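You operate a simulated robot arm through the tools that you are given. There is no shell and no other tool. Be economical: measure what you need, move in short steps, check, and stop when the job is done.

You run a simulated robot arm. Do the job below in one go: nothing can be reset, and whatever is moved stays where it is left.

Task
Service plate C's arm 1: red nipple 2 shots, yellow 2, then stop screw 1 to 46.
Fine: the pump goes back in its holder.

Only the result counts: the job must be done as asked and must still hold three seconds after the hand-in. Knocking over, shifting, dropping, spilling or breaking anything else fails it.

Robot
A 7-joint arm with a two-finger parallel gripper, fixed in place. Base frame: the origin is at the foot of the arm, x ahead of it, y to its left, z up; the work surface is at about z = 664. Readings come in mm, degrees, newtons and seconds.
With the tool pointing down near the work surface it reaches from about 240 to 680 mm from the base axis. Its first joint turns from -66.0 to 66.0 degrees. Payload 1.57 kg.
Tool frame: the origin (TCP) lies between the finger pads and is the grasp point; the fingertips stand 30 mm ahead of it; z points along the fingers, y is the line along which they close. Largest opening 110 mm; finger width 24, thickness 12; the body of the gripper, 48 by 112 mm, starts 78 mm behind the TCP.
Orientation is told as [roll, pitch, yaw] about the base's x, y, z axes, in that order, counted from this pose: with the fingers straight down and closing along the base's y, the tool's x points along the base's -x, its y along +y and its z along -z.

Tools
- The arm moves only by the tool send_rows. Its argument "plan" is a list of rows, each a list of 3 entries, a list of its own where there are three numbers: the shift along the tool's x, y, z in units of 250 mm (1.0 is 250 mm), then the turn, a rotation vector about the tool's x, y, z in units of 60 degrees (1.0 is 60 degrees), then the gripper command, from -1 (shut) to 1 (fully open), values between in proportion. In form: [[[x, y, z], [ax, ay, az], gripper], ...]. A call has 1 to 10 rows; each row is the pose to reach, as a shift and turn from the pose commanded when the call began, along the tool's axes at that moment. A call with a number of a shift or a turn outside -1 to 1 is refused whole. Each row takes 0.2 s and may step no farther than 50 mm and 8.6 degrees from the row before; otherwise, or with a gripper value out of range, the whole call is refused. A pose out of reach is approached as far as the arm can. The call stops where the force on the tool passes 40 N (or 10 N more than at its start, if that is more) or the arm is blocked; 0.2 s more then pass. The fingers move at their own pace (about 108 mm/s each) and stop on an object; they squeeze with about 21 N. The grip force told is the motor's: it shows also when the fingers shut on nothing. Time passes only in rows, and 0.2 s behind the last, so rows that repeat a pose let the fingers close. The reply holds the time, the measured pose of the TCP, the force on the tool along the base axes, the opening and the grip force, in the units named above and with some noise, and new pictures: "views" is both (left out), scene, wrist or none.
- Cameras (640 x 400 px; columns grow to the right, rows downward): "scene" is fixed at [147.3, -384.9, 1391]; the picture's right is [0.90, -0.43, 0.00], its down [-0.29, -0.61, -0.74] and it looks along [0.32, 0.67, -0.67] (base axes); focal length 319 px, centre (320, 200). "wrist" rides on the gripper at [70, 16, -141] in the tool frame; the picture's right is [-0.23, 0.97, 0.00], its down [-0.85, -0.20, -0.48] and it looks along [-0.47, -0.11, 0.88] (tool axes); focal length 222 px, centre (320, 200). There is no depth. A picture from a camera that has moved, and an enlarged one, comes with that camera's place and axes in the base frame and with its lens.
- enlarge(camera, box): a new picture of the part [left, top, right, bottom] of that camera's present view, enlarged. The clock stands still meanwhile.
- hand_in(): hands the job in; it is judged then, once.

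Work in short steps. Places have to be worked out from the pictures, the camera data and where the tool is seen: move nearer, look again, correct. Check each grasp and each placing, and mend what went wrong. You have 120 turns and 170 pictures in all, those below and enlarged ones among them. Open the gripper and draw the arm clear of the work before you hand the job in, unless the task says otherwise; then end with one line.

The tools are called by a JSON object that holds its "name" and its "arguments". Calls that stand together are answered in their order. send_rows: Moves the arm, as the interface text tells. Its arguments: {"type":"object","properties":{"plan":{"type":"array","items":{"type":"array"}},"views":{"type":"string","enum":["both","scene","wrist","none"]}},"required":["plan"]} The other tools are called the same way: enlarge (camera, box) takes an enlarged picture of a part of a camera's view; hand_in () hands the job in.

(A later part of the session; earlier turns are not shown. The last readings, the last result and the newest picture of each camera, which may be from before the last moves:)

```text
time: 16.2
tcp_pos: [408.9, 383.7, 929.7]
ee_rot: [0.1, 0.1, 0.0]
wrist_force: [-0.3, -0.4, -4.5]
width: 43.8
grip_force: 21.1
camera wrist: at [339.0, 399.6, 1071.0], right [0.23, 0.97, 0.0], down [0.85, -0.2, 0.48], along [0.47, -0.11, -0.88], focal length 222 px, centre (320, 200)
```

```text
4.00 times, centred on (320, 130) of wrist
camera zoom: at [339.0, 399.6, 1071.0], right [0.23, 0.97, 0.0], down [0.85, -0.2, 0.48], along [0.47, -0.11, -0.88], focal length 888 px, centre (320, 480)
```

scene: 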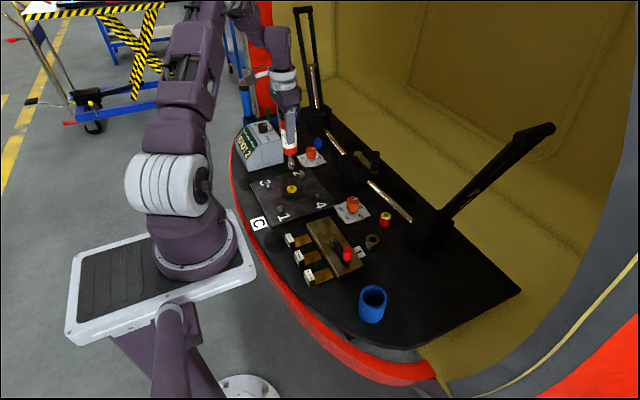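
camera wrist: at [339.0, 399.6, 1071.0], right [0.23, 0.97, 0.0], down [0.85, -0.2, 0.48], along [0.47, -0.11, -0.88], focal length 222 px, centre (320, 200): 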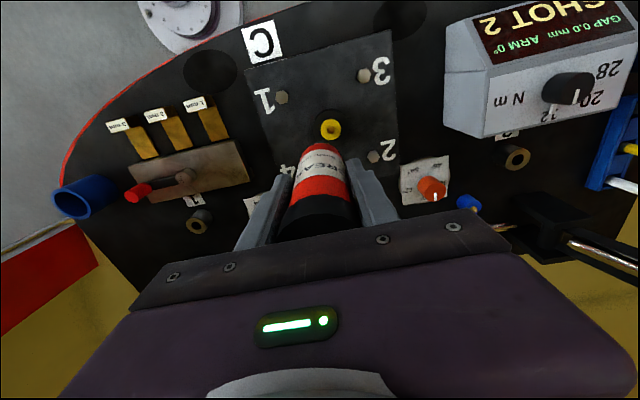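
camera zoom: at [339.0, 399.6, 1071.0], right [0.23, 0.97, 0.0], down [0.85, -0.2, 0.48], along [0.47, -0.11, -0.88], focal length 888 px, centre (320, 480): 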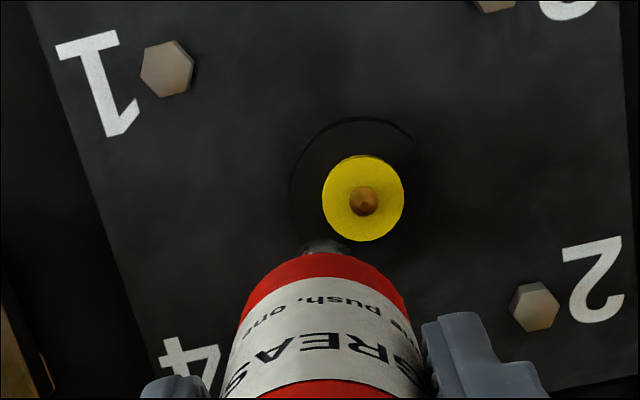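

The display reads "SHOT 2", confirming red. Yellow nipple at ≈(409.5,402). Move over it and descend to ~20 mm above.

{"name": "send_rows", "arguments": {"plan": [[[-0.007, 0.066, 0], [0, 0, 0], -1], [[-0.007, 0.066, 0.12], [0, 0, 0], -1], [[-0.007, 0.066, 0.232], [0, 0, 0], -1], [[-0.007, 0.066, 0.232], [0, 0, 0], -1]], "views": "none"}}

{"name": "enlarge", "arguments": {"camera": "scene", "box": [276, 165, 306, 205]}}

{"name": "enlarge", "arguments": {"camera": "wrist", "box": [290, 95, 350, 170]}}

```text
time: 17.2
tcp_pos: [410.4, 402.8, 869.7]
ee_rot: [0.0, 0.0, 0.0]
wrist_force: [-0.6, -0.3, -3.3]
width: 43.8
grip_force: 21.1
```

```text
10.00 times, centred on (291, 185) of scene
camera zoom: at [147.3, -384.9, 1391.0], right [0.9, -0.43, 0.0], down [-0.29, -0.61, -0.74], along [0.32, 0.67, -0.67], focal length 3191 px, centre (610, 350)
```

zoom: 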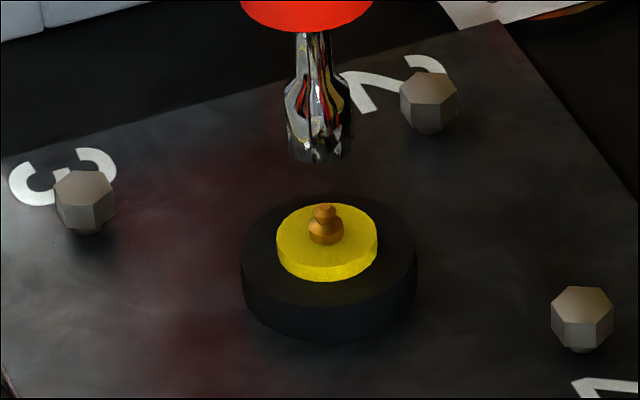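

```text
5.33 times, centred on (320, 132) of wrist
camera zoom: at [340.5, 417.9, 1011.3], right [0.23, 0.97, 0.0], down [0.85, -0.2, 0.48], along [0.47, -0.11, -0.88], focal length 1185 px, centre (320, 560)
```

zoom: 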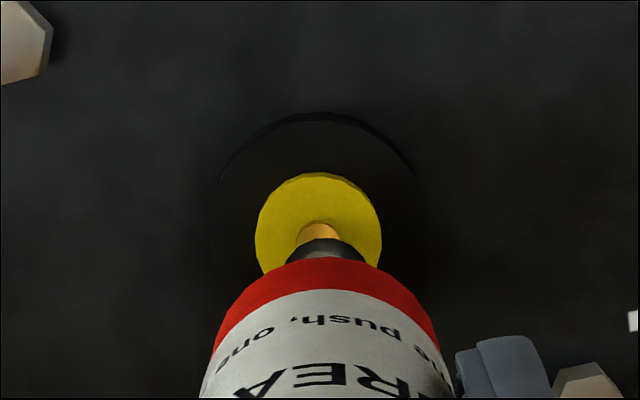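

Nearly aligned; adjust (−0.6, −1.2) and descend to just above the nipple.

{"name": "send_rows", "arguments": {"plan": [[[0.0024, -0.005, 0.02], [0, 0, 0], -1], [[0.0024, -0.005, 0.04], [0, 0, 0], -1], [[0.0024, -0.005, 0.06], [0, 0, 0], -1]], "views": "none"}}

{"name": "enlarge", "arguments": {"camera": "scene", "box": [280, 175, 302, 199]}}

{"name": "enlarge", "arguments": {"camera": "wrist", "box": [300, 110, 340, 155]}}

```text
time: 18.0
tcp_pos: [408.6, 399.8, 856.6]
ee_rot: [0.0, 0.0, 0.1]
wrist_force: [0.3, -0.1, -3.6]
width: 43.8
grip_force: 20.1
```

```text
16.00 times, centred on (291, 187) of scene
camera zoom: at [147.3, -384.9, 1391.0], right [0.9, -0.43, 0.0], down [-0.29, -0.61, -0.74], along [0.32, 0.67, -0.67], focal length 5106 px, centre (784, 408)
```

zoom: 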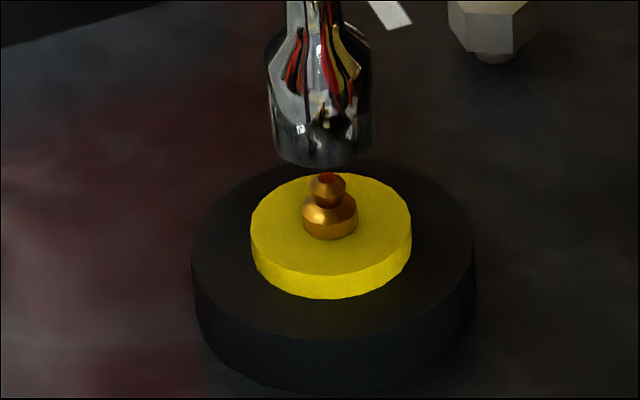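

```text
8.89 times, centred on (320, 132) of wrist
camera zoom: at [339.9, 417.1, 996.9], right [0.23, 0.97, 0.0], down [0.85, -0.2, 0.48], along [0.47, -0.11, -0.88], focal length 1974 px, centre (320, 800)
```

zoom: 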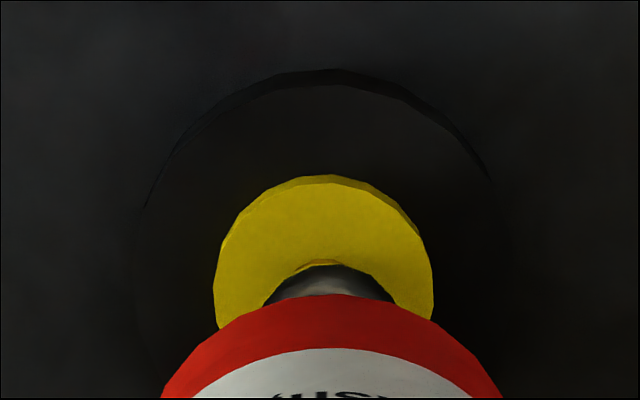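

Adjust −1 mm in y, then lower 8 mm onto the nipple.

{"name": "send_rows", "arguments": {"plan": [[[0, -0.004, 0.006], [0, 0, 0], -1], [[0, -0.004, 0.016], [0, 0, 0], -1], [[0, -0.004, 0.024], [0, 0, 0], -1], [[0, -0.004, 0.032], [0, 0, 0], -1]], "views": "none"}}

{"name": "enlarge", "arguments": {"camera": "scene", "box": [280, 175, 302, 199]}}

```text
time: 19.0
tcp_pos: [410.1, 400.1, 848.8]
ee_rot: [0.1, 0.0, 0.1]
wrist_force: [-0.6, 0.3, -3.7]
width: 43.8
grip_force: 20.5
```

```text
16.00 times, centred on (291, 187) of scene
camera zoom: at [147.3, -384.9, 1391.0], right [0.9, -0.43, 0.0], down [-0.29, -0.61, -0.74], along [0.32, 0.67, -0.67], focal length 5106 px, centre (784, 408)
```

zoom: 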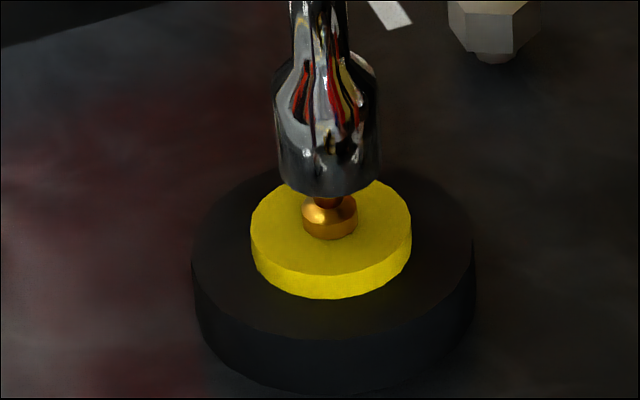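

Centred. Continue 5 mm.

{"name": "send_rows", "arguments": {"plan": [[[0, 0, 0.008], [0, 0, 0], -1], [[0, 0, 0.014], [0, 0, 0], -1], [[0, 0, 0.02], [0, 0, 0], -1]], "views": "none"}}

```text
time: 19.8
tcp_pos: [409.7, 400.6, 843.4]
ee_rot: [0.0, 0.0, 0.0]
wrist_force: [0.1, -0.1, -2.4]
width: 43.8
grip_force: 21.3
```

No lateral load. Continue in 1 mm steps.

{"name": "send_rows", "arguments": {"plan": [[[0, 0, 0.004], [0, 0, 0], -1], [[0, 0, 0.008], [0, 0, 0], -1], [[0, 0, 0.012], [0, 0, 0], -1]], "views": "none"}}

{"name": "enlarge", "arguments": {"camera": "scene", "box": [235, 130, 315, 200]}}

```text
time: 20.6
tcp_pos: [409.5, 400.3, 841.7]
ee_rot: [0.0, 0.1, -0.1]
wrist_force: [-0.5, -0.2, -3.2]
width: 43.7
grip_force: 21.2
```

```text
5.71 times, centred on (275, 165) of scene
camera zoom: at [147.3, -384.9, 1391.0], right [0.9, -0.43, 0.0], down [-0.29, -0.61, -0.74], along [0.32, 0.67, -0.67], focal length 1824 px, centre (577, 400)
```

zoom: 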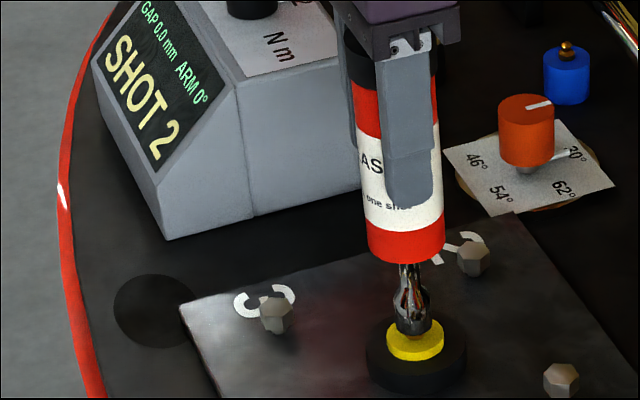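

Still no axial force; 2.5 mm more.

{"name": "send_rows", "arguments": {"plan": [[[0, 0, 0.005], [0, 0, 0], -1], [[0, 0, 0.01], [0, 0, 0], -1]], "views": "none"}}

{"name": "enlarge", "arguments": {"camera": "scene", "box": [235, 130, 315, 200]}}

```text
time: 21.2
tcp_pos: [409.1, 400.0, 839.1]
ee_rot: [0.0, 0.0, 0.1]
wrist_force: [0.5, 0.0, -3.4]
width: 43.4
grip_force: 20.8
```

```text
5.71 times, centred on (275, 165) of scene
camera zoom: at [147.3, -384.9, 1391.0], right [0.9, -0.43, 0.0], down [-0.29, -0.61, -0.74], along [0.32, 0.67, -0.67], focal length 1824 px, centre (577, 400)
```

zoom: 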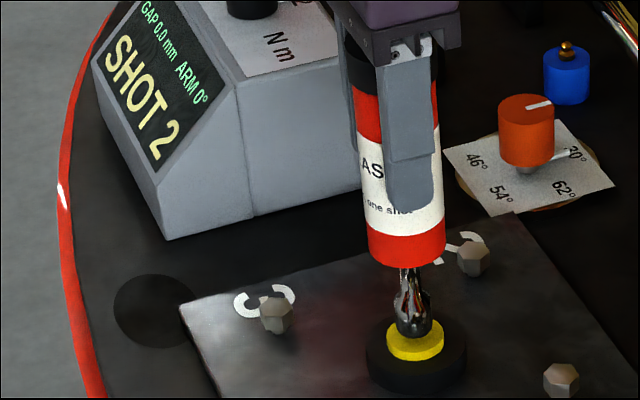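

Continue 2.5 mm more.

{"name": "send_rows", "arguments": {"plan": [[[0, 0, 0.004], [0, 0, 0], -1], [[0, 0, 0.008], [0, 0, 0], -1], [[0, 0, 0.01], [0, 0, 0], -1]], "views": "none"}}

{"name": "enlarge", "arguments": {"camera": "scene", "box": [235, 130, 315, 200]}}

```text
time: 22.0
tcp_pos: [410.6, 400.0, 836.6]
ee_rot: [0.2, -0.2, 0.0]
wrist_force: [1.0, -2.9, 20.5]
width: 43.9
grip_force: 21.3
```

```text
5.71 times, centred on (275, 165) of scene
camera zoom: at [147.0, -385.2, 1390.9], right [0.9, -0.43, 0.0], down [-0.29, -0.61, -0.74], along [0.32, 0.67, -0.67], focal length 1824 px, centre (577, 400)
```

zoom: 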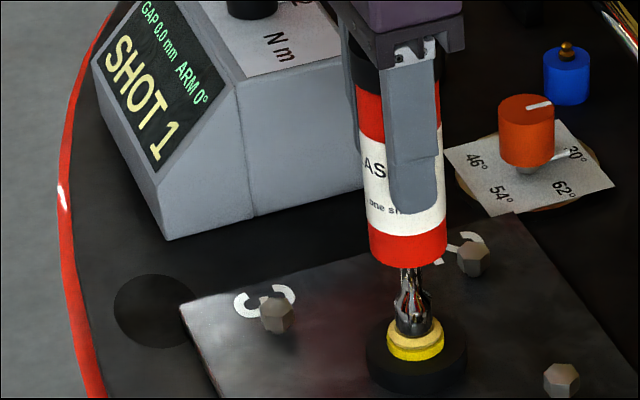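

"SHOT 1" on yellow. Release 6 mm, then push once more to the same depth.

{"name": "send_rows", "arguments": {"plan": [[[0, 0, -0.012], [0, 0, 0], -1], [[0, 0, -0.024], [0, 0, 0], -1], [[0, 0, -0.024], [0, 0, 0], -1], [[0, 0, -0.012], [0, 0, 0], -1], [[0, 0, -0.004], [0, 0, 0], -1], [[0, 0, 0], [0, 0, 0], -1]], "views": "none"}}

{"name": "enlarge", "arguments": {"camera": "scene", "box": [235, 130, 315, 200]}}

```text
time: 23.4
tcp_pos: [408.8, 400.3, 835.8]
ee_rot: [0.2, -0.1, 0.1]
wrist_force: [-2.6, 0.4, 8.3]
width: 43.7
grip_force: 21.3
```

```text
5.71 times, centred on (275, 165) of scene
camera zoom: at [147.1, -385.0, 1390.9], right [0.9, -0.43, 0.0], down [-0.29, -0.61, -0.74], along [0.32, 0.67, -0.67], focal length 1824 px, centre (577, 400)
```

zoom: 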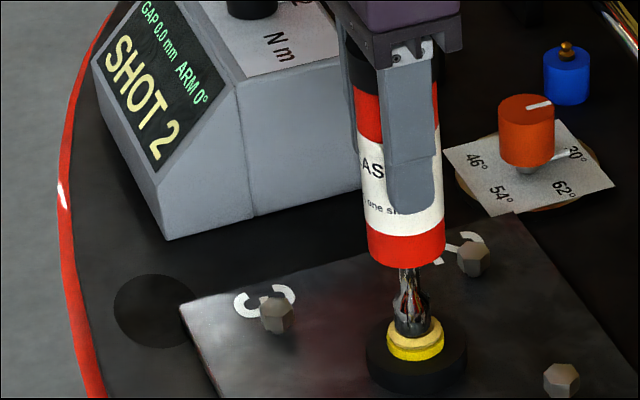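

"SHOT 2" on yellow. Lift straight out and carry the pump back toward the holder.

{"name": "send_rows", "arguments": {"plan": [[[0, 0, -0.06], [0, 0, 0], -1], [[0, 0, -0.2], [0, 0, 0], -1], [[0, 0, -0.38], [0, 0, 0], -1], [[0, -0.18, -0.38], [0, 0, 0], -1], [[0, -0.36, -0.38], [0, 0, 0], -1], [[0, -0.54, -0.38], [0, 0, 0], -1], [[0, -0.72, -0.38], [0, 0, 0], -1], [[0, -0.9, -0.38], [0, 0, 0], -1], [[-0.03, -1, -0.38], [0, 0, 0], -1]], "views": "scene"}}

{"name": "send_rows", "arguments": {"plan": [[[-0.0314, -0.18, 0], [0, 0, 0], -1], [[-0.0314, -0.36, 0], [0, 0, 0], -1], [[-0.0314, -0.54, 0], [0, 0, 0], -1], [[-0.0314, -0.72, 0], [0, 0, 0], -1], [[-0.0314, -0.86, 0], [0, 0, 0], -1], [[-0.0314, -0.918, 0], [0, 0, 0], -1], [[-0.0314, -0.918, 0], [0, 0, 0], -1]]}}

{"name": "enlarge", "arguments": {"camera": "scene", "box": [335, 190, 435, 320]}}

{"name": "enlarge", "arguments": {"camera": "wrist", "box": [240, 60, 400, 240]}}

```text
time: 25.4
tcp_pos: [415.7, 152.0, 933.5]
ee_rot: [0.0, -0.2, 0.0]
wrist_force: [0.9, 0.2, -3.2]
width: 43.7
grip_force: 21.1
```

scene: 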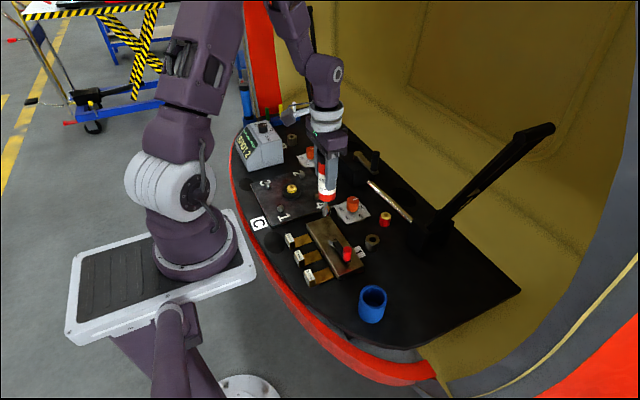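

```text
time: 27.0
tcp_pos: [424.7, -79.6, 929.9]
ee_rot: [0.0, 0.0, 0.0]
wrist_force: [0.7, -0.1, -3.4]
width: 43.7
grip_force: 21.3
camera wrist: at [354.8, -62.0, 1071.6], right [0.23, 0.97, 0.0], down [0.85, -0.2, 0.48], along [0.47, -0.11, -0.88], focal length 222 px, centre (320, 200)
```

scene: 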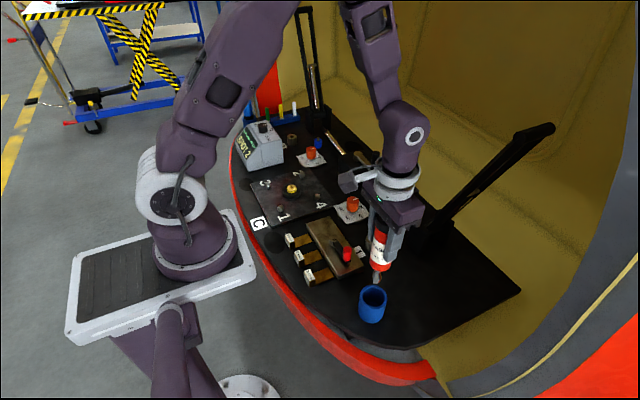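
wrist: 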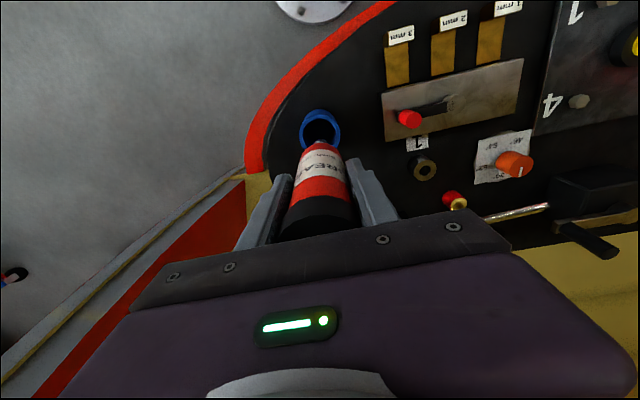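

```text
3.08 times, centred on (385, 255) of scene
camera zoom: at [147.3, -384.9, 1390.9], right [0.9, -0.43, 0.0], down [-0.29, -0.61, -0.74], along [0.32, 0.67, -0.67], focal length 982 px, centre (120, 31)
```

zoom: 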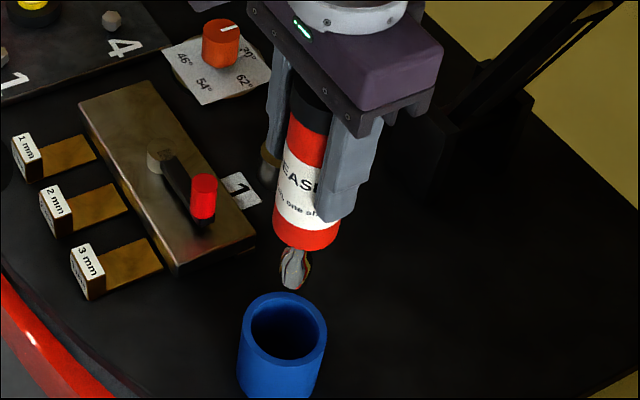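

```text
2.22 times, centred on (320, 150) of wrist
camera zoom: at [354.8, -62.0, 1071.6], right [0.23, 0.97, 0.0], down [0.85, -0.2, 0.48], along [0.47, -0.11, -0.88], focal length 494 px, centre (320, 311)
```

zoom: 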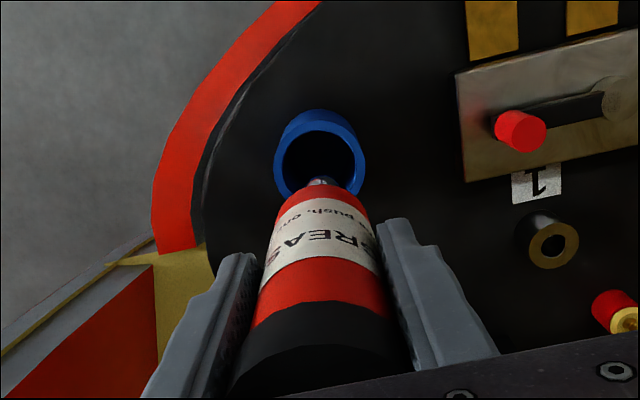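

Alignment matches the lift-out. Lower to just above the original height.

{"name": "send_rows", "arguments": {"plan": [[[0, 0, 0.12], [0, 0, 0], -1], [[0, 0, 0.24], [0, 0, 0], -1], [[0, 0, 0.36], [0, 0, 0], -1], [[0, 0, 0.46], [0, 0, 0], -1], [[0, 0, 0.5], [0, 0, 0], -1], [[0, 0, 0.508], [0, 0, 0], -1], [[0, 0, 0.514], [0, 0, 0], -1]], "views": "none"}}

{"name": "enlarge", "arguments": {"camera": "scene", "box": [335, 210, 435, 320]}}

```text
time: 28.6
tcp_pos: [425.3, -78.7, 802.0]
ee_rot: [-0.1, -0.1, 0.0]
wrist_force: [-2.4, 0.4, 3.4]
width: 43.8
grip_force: 20.5
```

```text
3.64 times, centred on (385, 265) of scene
camera zoom: at [147.2, -384.9, 1391.0], right [0.9, -0.43, 0.0], down [-0.29, -0.61, -0.74], along [0.32, 0.67, -0.67], focal length 1160 px, centre (84, -36)
```

zoom: 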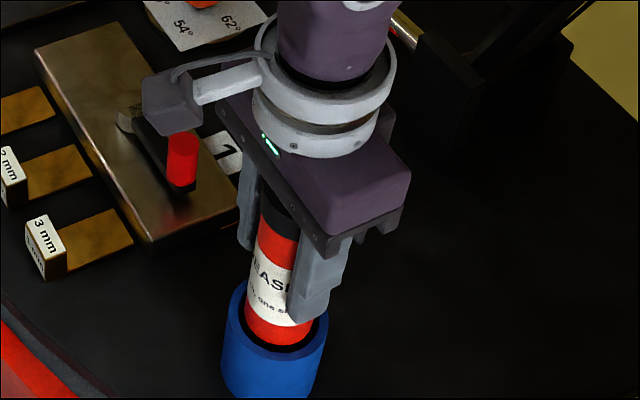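

Seated (weight taken, same picture as before the grasp). Open and lift away.

{"name": "send_rows", "arguments": {"plan": [[[0, 0, 0], [0, 0, 0], -0.1], [[0, 0, 0], [0, 0, 0], 0.4], [[0, 0, 0], [0, 0, 0], 0.6], [[0, 0, 0], [0, 0, 0], 0.6]], "views": "none"}}

{"name": "send_rows", "arguments": {"plan": [[[0, 0, -0.15], [0, 0, 0], 0.6], [[0, 0, -0.33], [0, 0, 0], 0.6], [[0, 0, -0.51], [0, 0, 0], 0.6], [[0, 0, -0.6], [0, 0, 0], 0.6]]}}

{"name": "enlarge", "arguments": {"camera": "scene", "box": [335, 210, 435, 320]}}

{"name": "enlarge", "arguments": {"camera": "scene", "box": [225, 100, 425, 235]}}

```text
time: 29.6
tcp_pos: [424.5, -78.1, 802.6]
ee_rot: [0.0, 0.0, 0.0]
wrist_force: [-0.5, -1.1, 0.4]
width: 88.3
grip_force: 0.0
```

```text
time: 30.6
tcp_pos: [425.8, -78.3, 953.1]
ee_rot: [0.0, -0.1, 0.0]
wrist_force: [0.5, -0.7, 0.7]
width: 88.2
grip_force: 0.1
camera wrist: at [355.2, -61.8, 1094.4], right [0.23, 0.97, 0.0], down [0.85, -0.2, 0.48], along [0.47, -0.11, -0.88], focal length 222 px, centre (320, 200)
```

scene: 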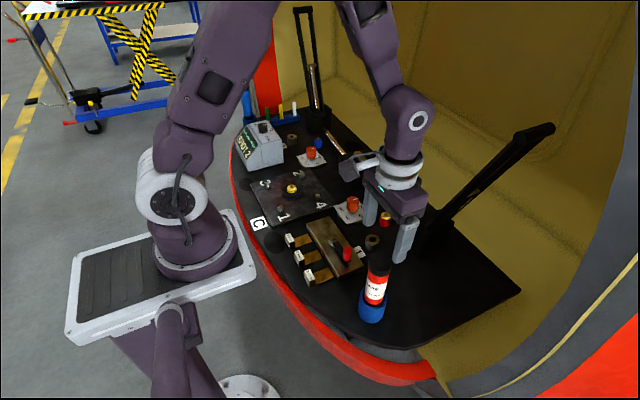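
wrist: 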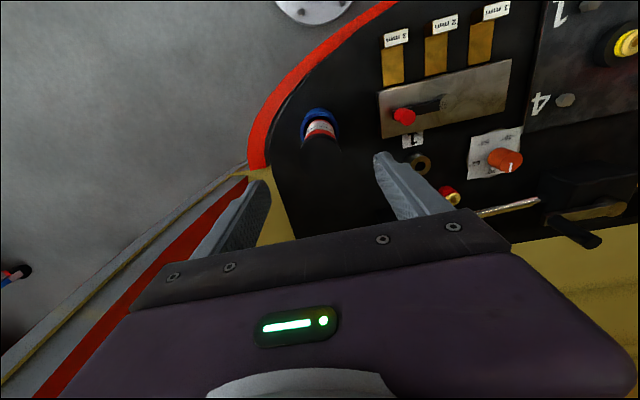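

```text
3.64 times, centred on (385, 265) of scene
camera zoom: at [147.3, -384.9, 1391.0], right [0.9, -0.43, 0.0], down [-0.29, -0.61, -0.74], along [0.32, 0.67, -0.67], focal length 1160 px, centre (84, -36)
```

zoom: 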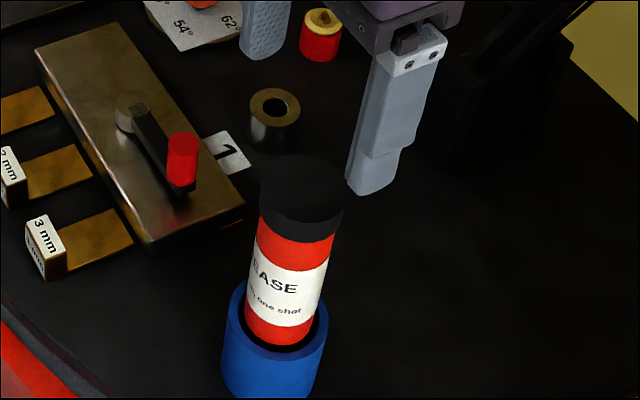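

```text
2.96 times, centred on (325, 168) of scene
camera zoom: at [147.3, -384.9, 1391.0], right [0.9, -0.43, 0.0], down [-0.29, -0.61, -0.74], along [0.32, 0.67, -0.67], focal length 946 px, centre (305, 296)
```

zoom: 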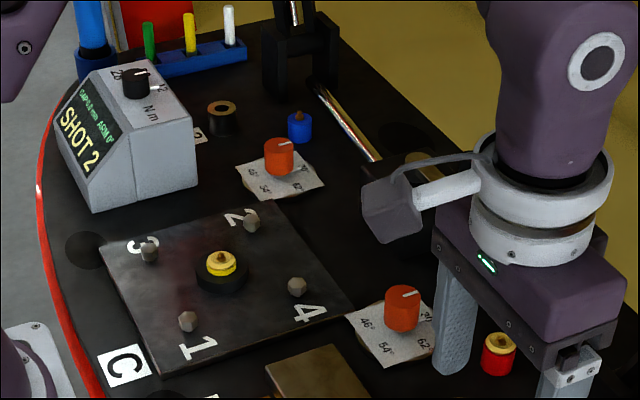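

Pump is home, all stands. Next: stop screw 1's knob near label 1, at about (557,238), top z≈737. Move toward it and view from above.

{"name": "send_rows", "arguments": {"plan": [[[-0.07, 0.16, 0], [0, 0, 0], 0.6], [[-0.14, 0.32, 0], [0, 0, 0], 0.6], [[-0.21, 0.48, 0], [0, 0, 0], 0.6], [[-0.28, 0.64, 0], [0, 0, 0], 0.6], [[-0.35, 0.8, 0], [0, 0, 0], 0.6], [[-0.42, 0.96, 0], [0, 0, 0], 0.6], [[-0.45, 1, 0], [0, 0, 0], 0.6]], "views": "none"}}

{"name": "send_rows", "arguments": {"plan": [[[-0.03, 0.15, 0.08], [0, 0, 0], 0.4], [[-0.03, 0.22, 0.2], [0, 0, 0], 0.4], [[-0.03, 0.22, 0.2], [0, 0, 0], 0.4]]}}

{"name": "enlarge", "arguments": {"camera": "scene", "box": [320, 150, 400, 230]}}

{"name": "enlarge", "arguments": {"camera": "wrist", "box": [260, 80, 380, 200]}}

```text
time: 32.2
tcp_pos: [537.6, 169.7, 952.2]
ee_rot: [0.0, 0.0, 0.0]
wrist_force: [-0.3, -0.3, 0.8]
width: 88.3
grip_force: 0.0
```

```text
time: 33.0
tcp_pos: [544.9, 224.1, 900.5]
ee_rot: [0.0, 0.0, 0.0]
wrist_force: [0.0, -1.0, -0.7]
width: 77.0
grip_force: 0.1
camera wrist: at [475.4, 241.2, 1042.0], right [0.23, 0.97, 0.0], down [0.85, -0.2, 0.48], along [0.47, -0.11, -0.88], focal length 222 px, centre (320, 200)
```

scene: 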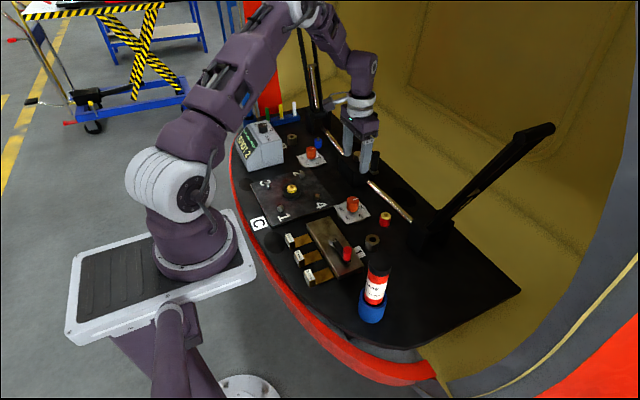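
wrist: 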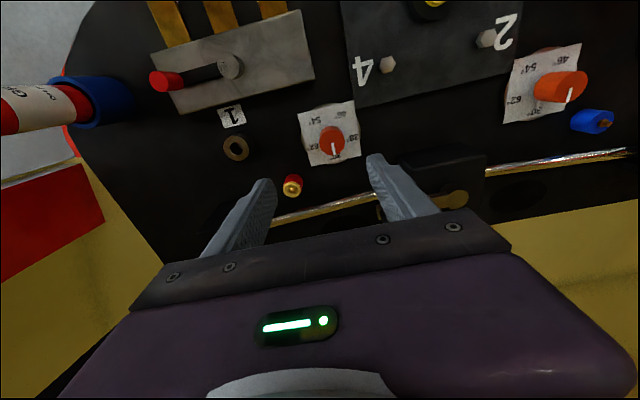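

```text
5.00 times, centred on (360, 190) of scene
camera zoom: at [147.3, -384.9, 1391.0], right [0.9, -0.43, 0.0], down [-0.29, -0.61, -0.74], along [0.32, 0.67, -0.67], focal length 1596 px, centre (120, 250)
```

zoom: 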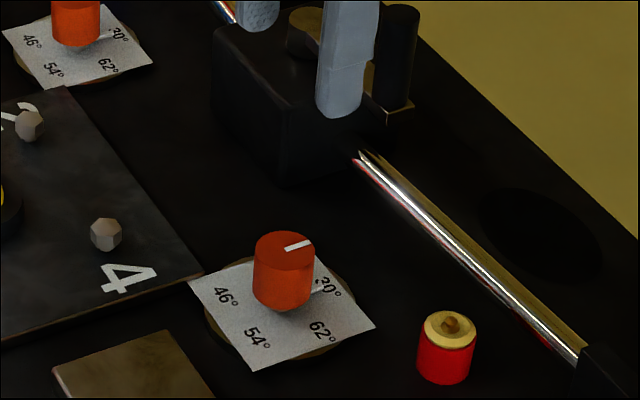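

```text
3.33 times, centred on (320, 140) of wrist
camera zoom: at [475.4, 241.2, 1042.0], right [0.23, 0.97, 0.0], down [0.85, -0.2, 0.48], along [0.47, -0.11, -0.88], focal length 740 px, centre (320, 400)
```

zoom: 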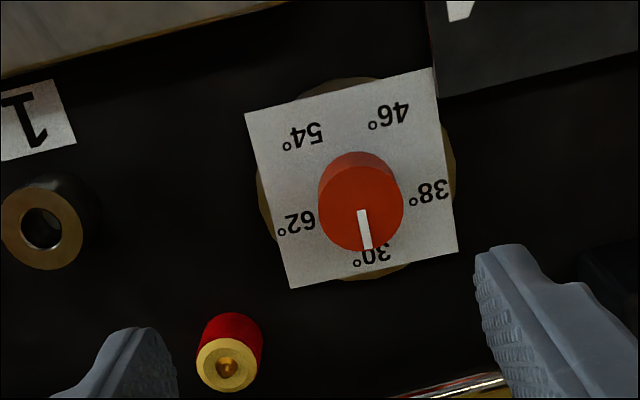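

Knob axis ≈(558,240), top z≈723; labels at 0/72/144/216/288°, pointer at 30. So it needs +144° counterclockwise. Centre above and pre-turn the tool 72° clockwise.

{"name": "send_rows", "arguments": {"plan": [[[-0.055, 0.059, 0], [0, 0, 0.14], 0.2], [[-0.055, 0.059, 0], [0, 0, 0.28], 0.2], [[-0.055, 0.059, 0], [0, 0, 0.42], 0.2], [[-0.055, 0.059, 0], [0, 0, 0.56], 0.2], [[-0.055, 0.059, 0], [0, 0, 0.7], 0.2], [[-0.055, 0.059, 0], [0, 0, 0.84], 0.2], [[-0.055, 0.059, 0], [0, 0, 0.98], 0.2]], "views": "none"}}

{"name": "send_rows", "arguments": {"plan": [[[0, 0, 0.1], [0, 0, 0.11], 0.2], [[0, 0, 0.26], [0, 0, 0.22], 0.2], [[0, 0, 0.4], [0, 0, 0.22], 0.2], [[0, 0, 0.4], [0, 0, 0.22], 0.2]]}}

{"name": "enlarge", "arguments": {"camera": "scene", "box": [310, 140, 410, 230]}}

{"name": "enlarge", "arguments": {"camera": "wrist", "box": [240, 80, 400, 240]}}

```text
time: 34.6
tcp_pos: [557.7, 238.6, 903.0]
ee_rot: [0.1, -0.1, -59.1]
wrist_force: [0.2, -0.1, 0.9]
width: 65.6
grip_force: 0.0
```

```text
time: 35.6
tcp_pos: [559.4, 239.0, 803.0]
ee_rot: [0.2, 0.0, -72.0]
wrist_force: [-0.3, -0.5, 0.5]
width: 66.0
grip_force: 0.1
camera wrist: at [553.1, 310.8, 943.6], right [1.0, 0.08, 0.0], down [0.07, -0.88, 0.48], along [0.04, -0.48, -0.88], focal length 222 px, centre (320, 200)
```

scene: 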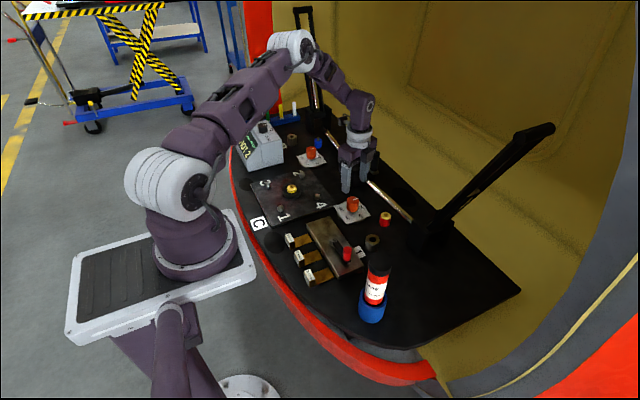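
wrist: 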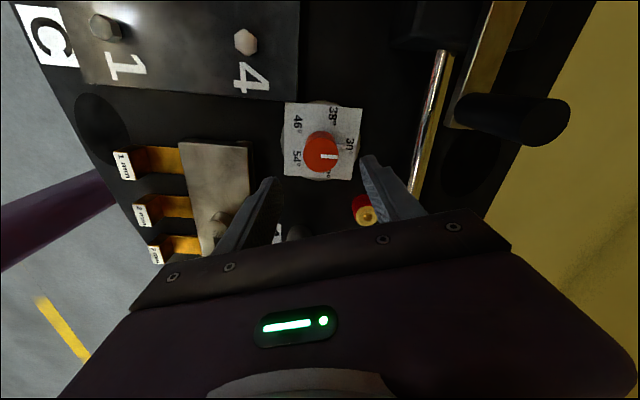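

```text
4.44 times, centred on (360, 185) of scene
camera zoom: at [147.3, -384.9, 1391.0], right [0.9, -0.43, 0.0], down [-0.29, -0.61, -0.74], along [0.32, 0.67, -0.67], focal length 1418 px, centre (142, 267)
```

zoom: 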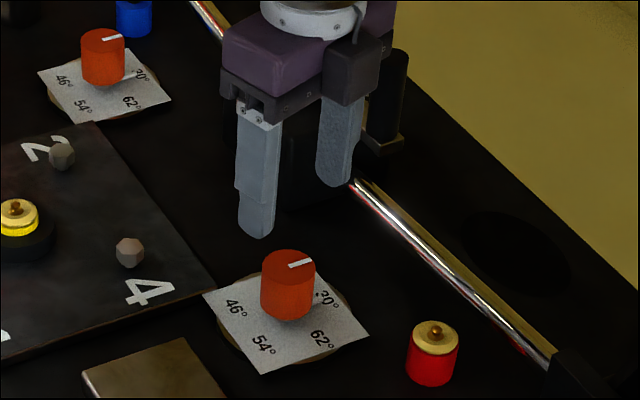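

```text
2.50 times, centred on (320, 160) of wrist
camera zoom: at [553.1, 310.8, 943.6], right [1.0, 0.08, 0.0], down [0.07, -0.88, 0.48], along [0.04, -0.48, -0.88], focal length 555 px, centre (320, 300)
```

zoom: 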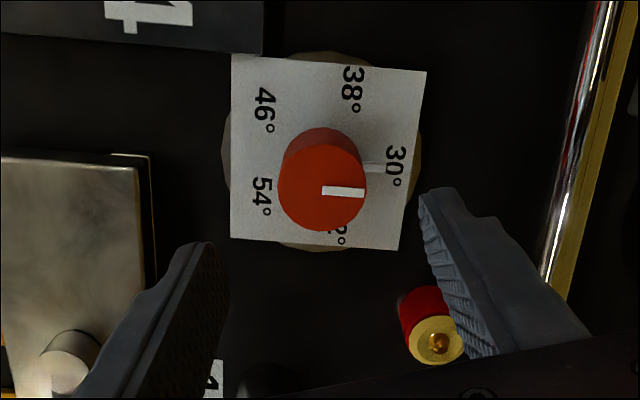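

Centred over the knob (x≈558, y≈241). Descend to z≈712 with fingers open 66 mm, then close.

{"name": "send_rows", "arguments": {"plan": [[[-0.005, 0.001, 0.12], [0, 0, 0], 0.2], [[-0.005, 0.001, 0.24], [0, 0, 0], 0.2], [[-0.005, 0.001, 0.32], [0, 0, 0], 0.2], [[-0.005, 0.001, 0.358], [0, 0, 0], 0.2], [[-0.005, 0.001, 0.358], [0, 0, 0], 0.2]], "views": "none"}}

{"name": "enlarge", "arguments": {"camera": "scene", "box": [320, 160, 390, 230]}}

{"name": "enlarge", "arguments": {"camera": "wrist", "box": [240, 80, 400, 240]}}

```text
time: 36.8
tcp_pos: [559.7, 239.3, 712.0]
ee_rot: [0.1, 0.0, -72.1]
wrist_force: [0.8, -0.5, 0.1]
width: 66.3
grip_force: 0.0
```

```text
5.71 times, centred on (355, 195) of scene
camera zoom: at [147.3, -384.9, 1391.0], right [0.9, -0.43, 0.0], down [-0.29, -0.61, -0.74], along [0.32, 0.67, -0.67], focal length 1824 px, centre (120, 229)
```

zoom: 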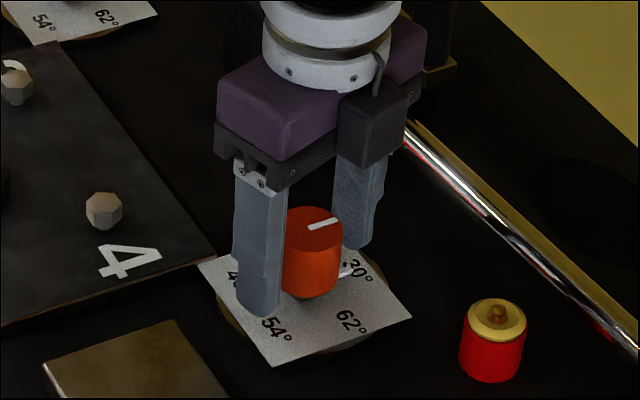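

```text
2.50 times, centred on (320, 160) of wrist
camera zoom: at [553.4, 310.8, 852.8], right [1.0, 0.08, 0.0], down [0.07, -0.88, 0.48], along [0.04, -0.48, -0.88], focal length 555 px, centre (320, 300)
```

zoom: 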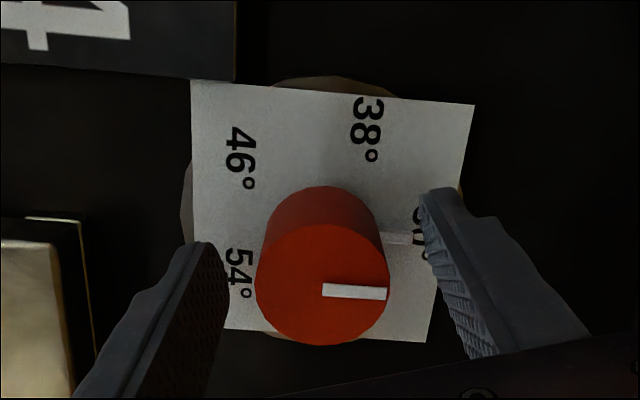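

Knob top refined to z≈714.5, axis (558.3, 240). Nudge 1 mm and close on it.

{"name": "send_rows", "arguments": {"plan": [[[0.0042, 0.0, 0.008], [0, 0, 0], 0.2], [[0.0042, 0.0, 0.008], [0, 0, 0], -0.1], [[0.0042, 0.0, 0.008], [0, 0, 0], -0.3], [[0.0042, 0.0, 0.008], [0, 0, 0], -0.6], [[0.0042, 0.0, 0.008], [0, 0, 0], -1], [[0.0042, 0.0, 0.008], [0, 0, 0], -1]], "views": "none"}}

{"name": "enlarge", "arguments": {"camera": "wrist", "box": [240, 80, 400, 240]}}

```text
time: 38.2
tcp_pos: [559.9, 240.7, 710.7]
ee_rot: [0.2, -0.1, -72.0]
wrist_force: [10.6, 4.2, -6.2]
width: 37.7
grip_force: 44.2
```

```text
2.50 times, centred on (320, 160) of wrist
camera zoom: at [553.4, 312.8, 851.2], right [1.0, 0.08, 0.0], down [0.07, -0.88, 0.48], along [0.04, -0.48, -0.88], focal length 555 px, centre (320, 300)
```

zoom: 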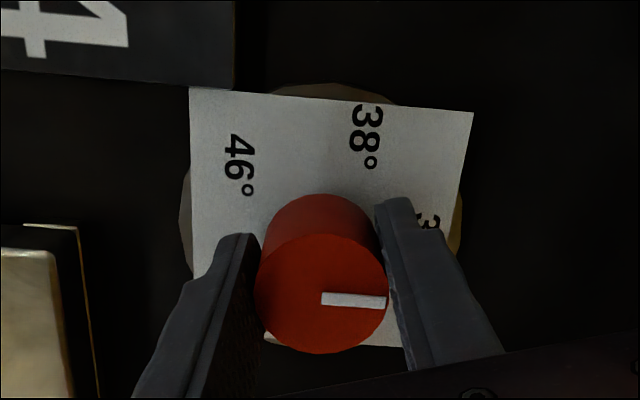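

Gripped at 37.7 mm, with an 11 N side load along the closing line; ease +1.2 mm along tool y.

{"name": "send_rows", "arguments": {"plan": [[[0, 0.005, 0], [0, 0, 0], -1], [[0, 0.005, 0], [0, 0, 0], -1]], "views": "none"}}

```text
time: 38.8
tcp_pos: [558.3, 241.6, 710.8]
ee_rot: [0.1, 0.0, -72.0]
wrist_force: [10.5, 6.2, -9.6]
width: 37.7
grip_force: 43.4
```

The load is unaffected, so probably grip related. Try a small 8° counterclockwise turn and check.

{"name": "send_rows", "arguments": {"plan": [[[0, 0, 0], [0, 0, -0.07], -1], [[0, 0, 0], [0, 0, -0.14], -1], [[0, 0, 0], [0, 0, -0.14], -1]], "views": "none"}}

{"name": "enlarge", "arguments": {"camera": "wrist", "box": [240, 80, 400, 240]}}

{"name": "enlarge", "arguments": {"camera": "scene", "box": [230, 120, 390, 230]}}

```text
time: 39.6
tcp_pos: [558.9, 240.7, 709.4]
ee_rot: [0.0, 0.0, -63.5]
wrist_force: [10.4, 8.6, -18.9]
width: 37.9
grip_force: 42.9
```

```text
2.50 times, centred on (320, 160) of wrist
camera zoom: at [543.1, 311.1, 851.2], right [0.97, 0.23, 0.0], down [0.2, -0.85, 0.48], along [0.11, -0.46, -0.88], focal length 555 px, centre (320, 300)
```

zoom: 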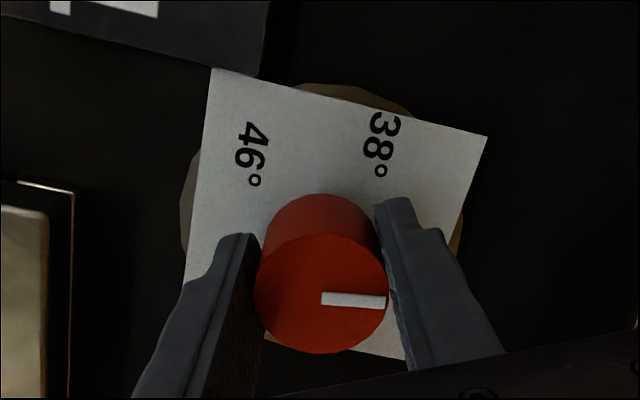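

```text
3.64 times, centred on (310, 175) of scene
camera zoom: at [147.8, -384.6, 1391.0], right [0.9, -0.43, 0.0], down [-0.29, -0.61, -0.74], along [0.32, 0.67, -0.67], focal length 1160 px, centre (356, 291)
```

zoom: 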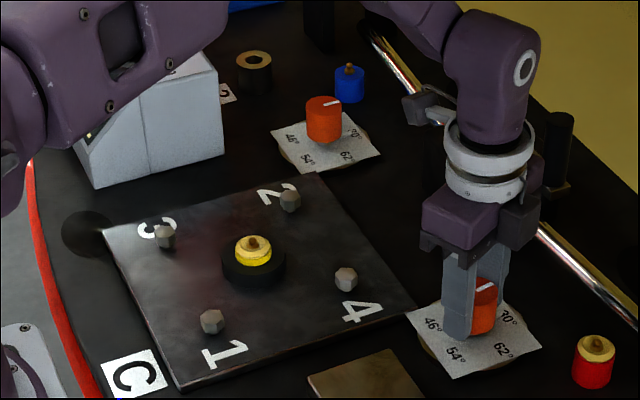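

The knob turns with the tool, but a downward pull of 19 N built up. Lower 1.5 mm to see whether it relieves.

{"name": "send_rows", "arguments": {"plan": [[[0, 0, 0.006], [0, 0, 0], -1], [[0, 0, 0.006], [0, 0, 0], -1]], "views": "none"}}

```text
time: 40.2
tcp_pos: [559.6, 241.6, 709.9]
ee_rot: [-0.1, 0.0, -63.6]
wrist_force: [-4.3, 3.3, 18.1]
width: 37.8
grip_force: 44.2
```

Stiff in z (≈25 N/mm); back up 0.75 mm and turn another ~25°.

{"name": "send_rows", "arguments": {"plan": [[[0, 0, -0.003], [0, 0, 0], -1], [[0, 0, -0.003], [0, 0, -0.13], -1], [[0, 0, -0.003], [0, 0, -0.26], -1], [[0, 0, -0.003], [0, 0, -0.26], -1]], "views": "none"}}

```text
time: 41.2
tcp_pos: [559.6, 241.2, 711.1]
ee_rot: [0.0, 0.0, -47.9]
wrist_force: [-16.8, 11.1, 15.5]
width: 37.8
grip_force: 43.9
```

Side load (−17, 11) and +15 N up; follow it by ~0.7 mm and recheck.

{"name": "send_rows", "arguments": {"plan": [[[0.0028, -0.0007, -0.0024], [0, 0, 0], -1], [[0.0028, -0.0007, -0.0024], [0, 0, 0], -1]], "views": "none"}}

{"name": "enlarge", "arguments": {"camera": "wrist", "box": [240, 80, 400, 240]}}

```text
time: 41.8
tcp_pos: [560.1, 240.7, 710.3]
ee_rot: [0.1, 0.1, -48.0]
wrist_force: [-8.0, 8.7, -4.1]
width: 38.0
grip_force: 44.1
```

```text
2.50 times, centred on (320, 160) of wrist
camera zoom: at [524.7, 303.9, 851.1], right [0.88, 0.48, 0.0], down [0.42, -0.77, 0.48], along [0.23, -0.42, -0.88], focal length 555 px, centre (320, 300)
```

zoom: 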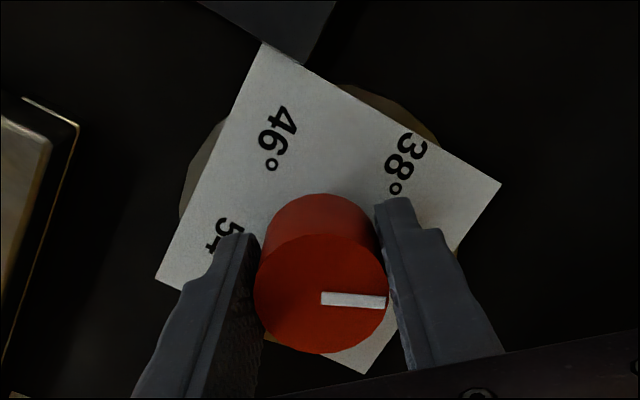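

Turning cleanly. Continue 32° with a small further centring shift.

{"name": "send_rows", "arguments": {"plan": [[[0.0015, 0, 0], [0, 0, -0.13], -1], [[0.0015, 0, 0], [0, 0, -0.26], -1], [[0.0015, 0, 0], [0, 0, -0.39], -1], [[0.0015, 0, 0], [0, 0, -0.52], -1], [[0.0015, 0, 0], [0, 0, -0.52], -1]], "views": "none"}}

```text
time: 43.0
tcp_pos: [558.6, 240.6, 710.5]
ee_rot: [0.0, 0.1, -16.7]
wrist_force: [-11.5, -2.7, -23.3]
width: 37.8
grip_force: 44.2
```

Load −23 N in z; lower ~0.7 mm, shift −0.4 mm x, and turn another 32°.

{"name": "send_rows", "arguments": {"plan": [[[0.0015, -0.0005, 0.0028], [0, 0, 0], -1], [[0.0015, -0.0005, 0.0028], [0, 0, -0.13], -1], [[0.0015, -0.0005, 0.0028], [0, 0, -0.26], -1], [[0.0015, -0.0005, 0.0028], [0, 0, -0.39], -1], [[0.0015, -0.0005, 0.0028], [0, 0, -0.52], -1], [[0.0015, -0.0005, 0.0028], [0, 0, -0.52], -1]], "views": "none"}}

{"name": "enlarge", "arguments": {"camera": "wrist", "box": [240, 80, 400, 240]}}

```text
time: 44.4
tcp_pos: [558.7, 239.5, 710.7]
ee_rot: [-0.1, -0.1, 14.4]
wrist_force: [-6.4, -21.9, -12.4]
width: 37.6
grip_force: 43.8
```

```text
2.50 times, centred on (320, 160) of wrist
camera zoom: at [487.2, 238.4, 851.2], right [-0.02, 1.0, 0.0], down [0.88, 0.02, 0.48], along [0.48, 0.01, -0.88], focal length 555 px, centre (320, 300)
```

zoom: 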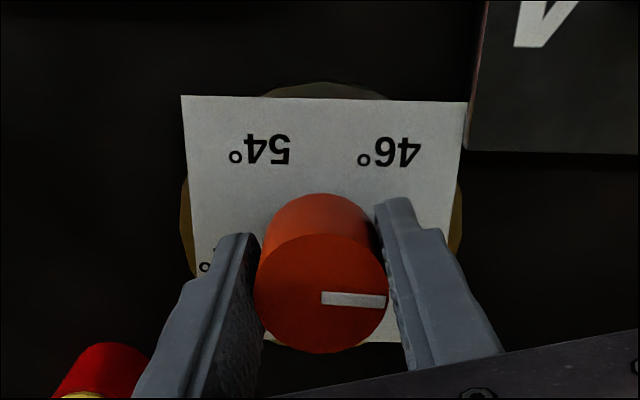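

86° done, pointer still locked to the tool. Follow the side load (−y) and turn 32° more.

{"name": "send_rows", "arguments": {"plan": [[[0.0016, -0.003, 0.0016], [0, 0, 0], -1], [[0.0016, -0.003, 0.0016], [0, 0, -0.13], -1], [[0.0016, -0.003, 0.0016], [0, 0, -0.26], -1], [[0.0016, -0.003, 0.0016], [0, 0, -0.39], -1], [[0.0016, -0.003, 0.0016], [0, 0, -0.52], -1], [[0.0016, -0.003, 0.0016], [0, 0, -0.52], -1]], "views": "none"}}

```text
time: 45.8
tcp_pos: [559.5, 238.4, 710.7]
ee_rot: [-0.1, -0.1, 45.7]
wrist_force: [1.4, -29.8, -2.7]
width: 38.0
grip_force: 43.8
```

118° done. Follow the −y load by 1 mm, and turn 18° more.

{"name": "send_rows", "arguments": {"plan": [[[0.0029, -0.0028, 0], [0, 0, 0], -1], [[0.0029, -0.0028, 0], [0, 0, 0], -1], [[0.0029, -0.0028, 0], [0, 0, -0.1], -1], [[0.0029, -0.0028, 0], [0, 0, -0.2], -1], [[0.0029, -0.0028, 0], [0, 0, -0.3], -1], [[0.0029, -0.0028, 0], [0, 0, -0.3], -1]], "views": "none"}}

{"name": "enlarge", "arguments": {"camera": "wrist", "box": [240, 80, 400, 240]}}

{"name": "enlarge", "arguments": {"camera": "scene", "box": [320, 170, 390, 230]}}

```text
time: 47.2
tcp_pos: [559.7, 238.3, 709.5]
ee_rot: [-0.2, -0.1, 63.6]
wrist_force: [12.1, -22.0, 10.7]
width: 37.7
grip_force: 43.7
```

```text
2.50 times, centred on (320, 160) of wrist
camera zoom: at [513.7, 183.7, 851.0], right [-0.77, 0.64, 0.0], down [0.56, 0.68, 0.48], along [0.31, 0.37, -0.88], focal length 555 px, centre (320, 300)
```

zoom: 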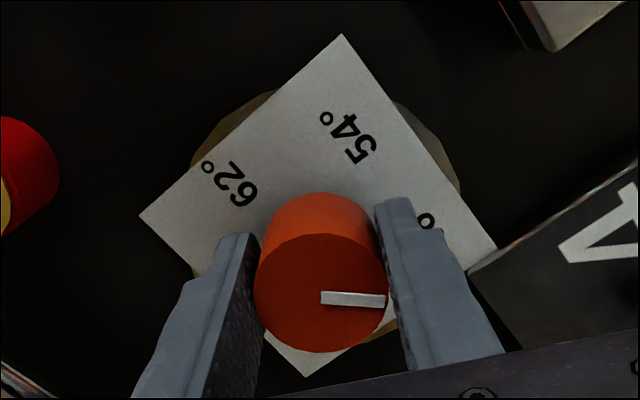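

```text
6.67 times, centred on (355, 200) of scene
camera zoom: at [147.3, -385.4, 1390.8], right [0.9, -0.43, 0.0], down [-0.29, -0.61, -0.74], along [0.32, 0.67, -0.67], focal length 2128 px, centre (87, 200)
```

zoom: 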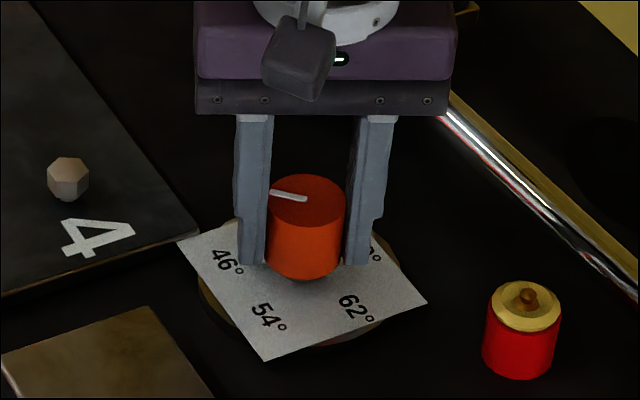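

Last 8.4° to reach 144°, then release.

{"name": "send_rows", "arguments": {"plan": [[[0.0016, -0.0022, -0.0012], [0, 0, -0.07], -1], [[0.0016, -0.0022, -0.0012], [0, 0, -0.14], -1], [[0.0016, -0.0022, -0.0012], [0, 0, -0.14], -1]], "views": "none"}}

{"name": "enlarge", "arguments": {"camera": "wrist", "box": [260, 100, 380, 220]}}

{"name": "enlarge", "arguments": {"camera": "scene", "box": [230, 110, 390, 230]}}

```text
time: 48.0
tcp_pos: [559.8, 239.0, 708.9]
ee_rot: [-0.1, -0.3, 72.0]
wrist_force: [16.0, -18.2, 10.8]
width: 37.6
grip_force: 43.7
```

```text
3.33 times, centred on (320, 160) of wrist
camera zoom: at [522.4, 177.4, 850.9], right [-0.86, 0.52, 0.0], down [0.45, 0.75, 0.48], along [0.25, 0.41, -0.88], focal length 740 px, centre (320, 333)
```

zoom: 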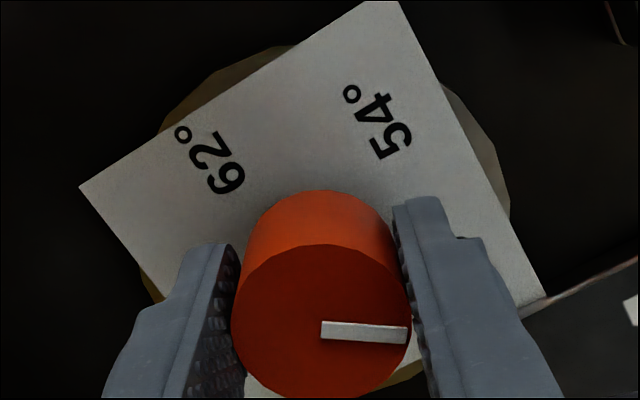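

```text
3.33 times, centred on (310, 170) of scene
camera zoom: at [147.4, -385.3, 1390.8], right [0.9, -0.43, 0.0], down [-0.29, -0.61, -0.74], along [0.32, 0.67, -0.67], focal length 1064 px, centre (353, 300)
```

zoom: 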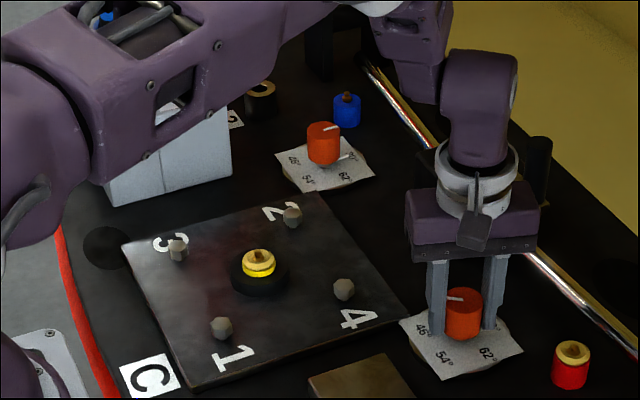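

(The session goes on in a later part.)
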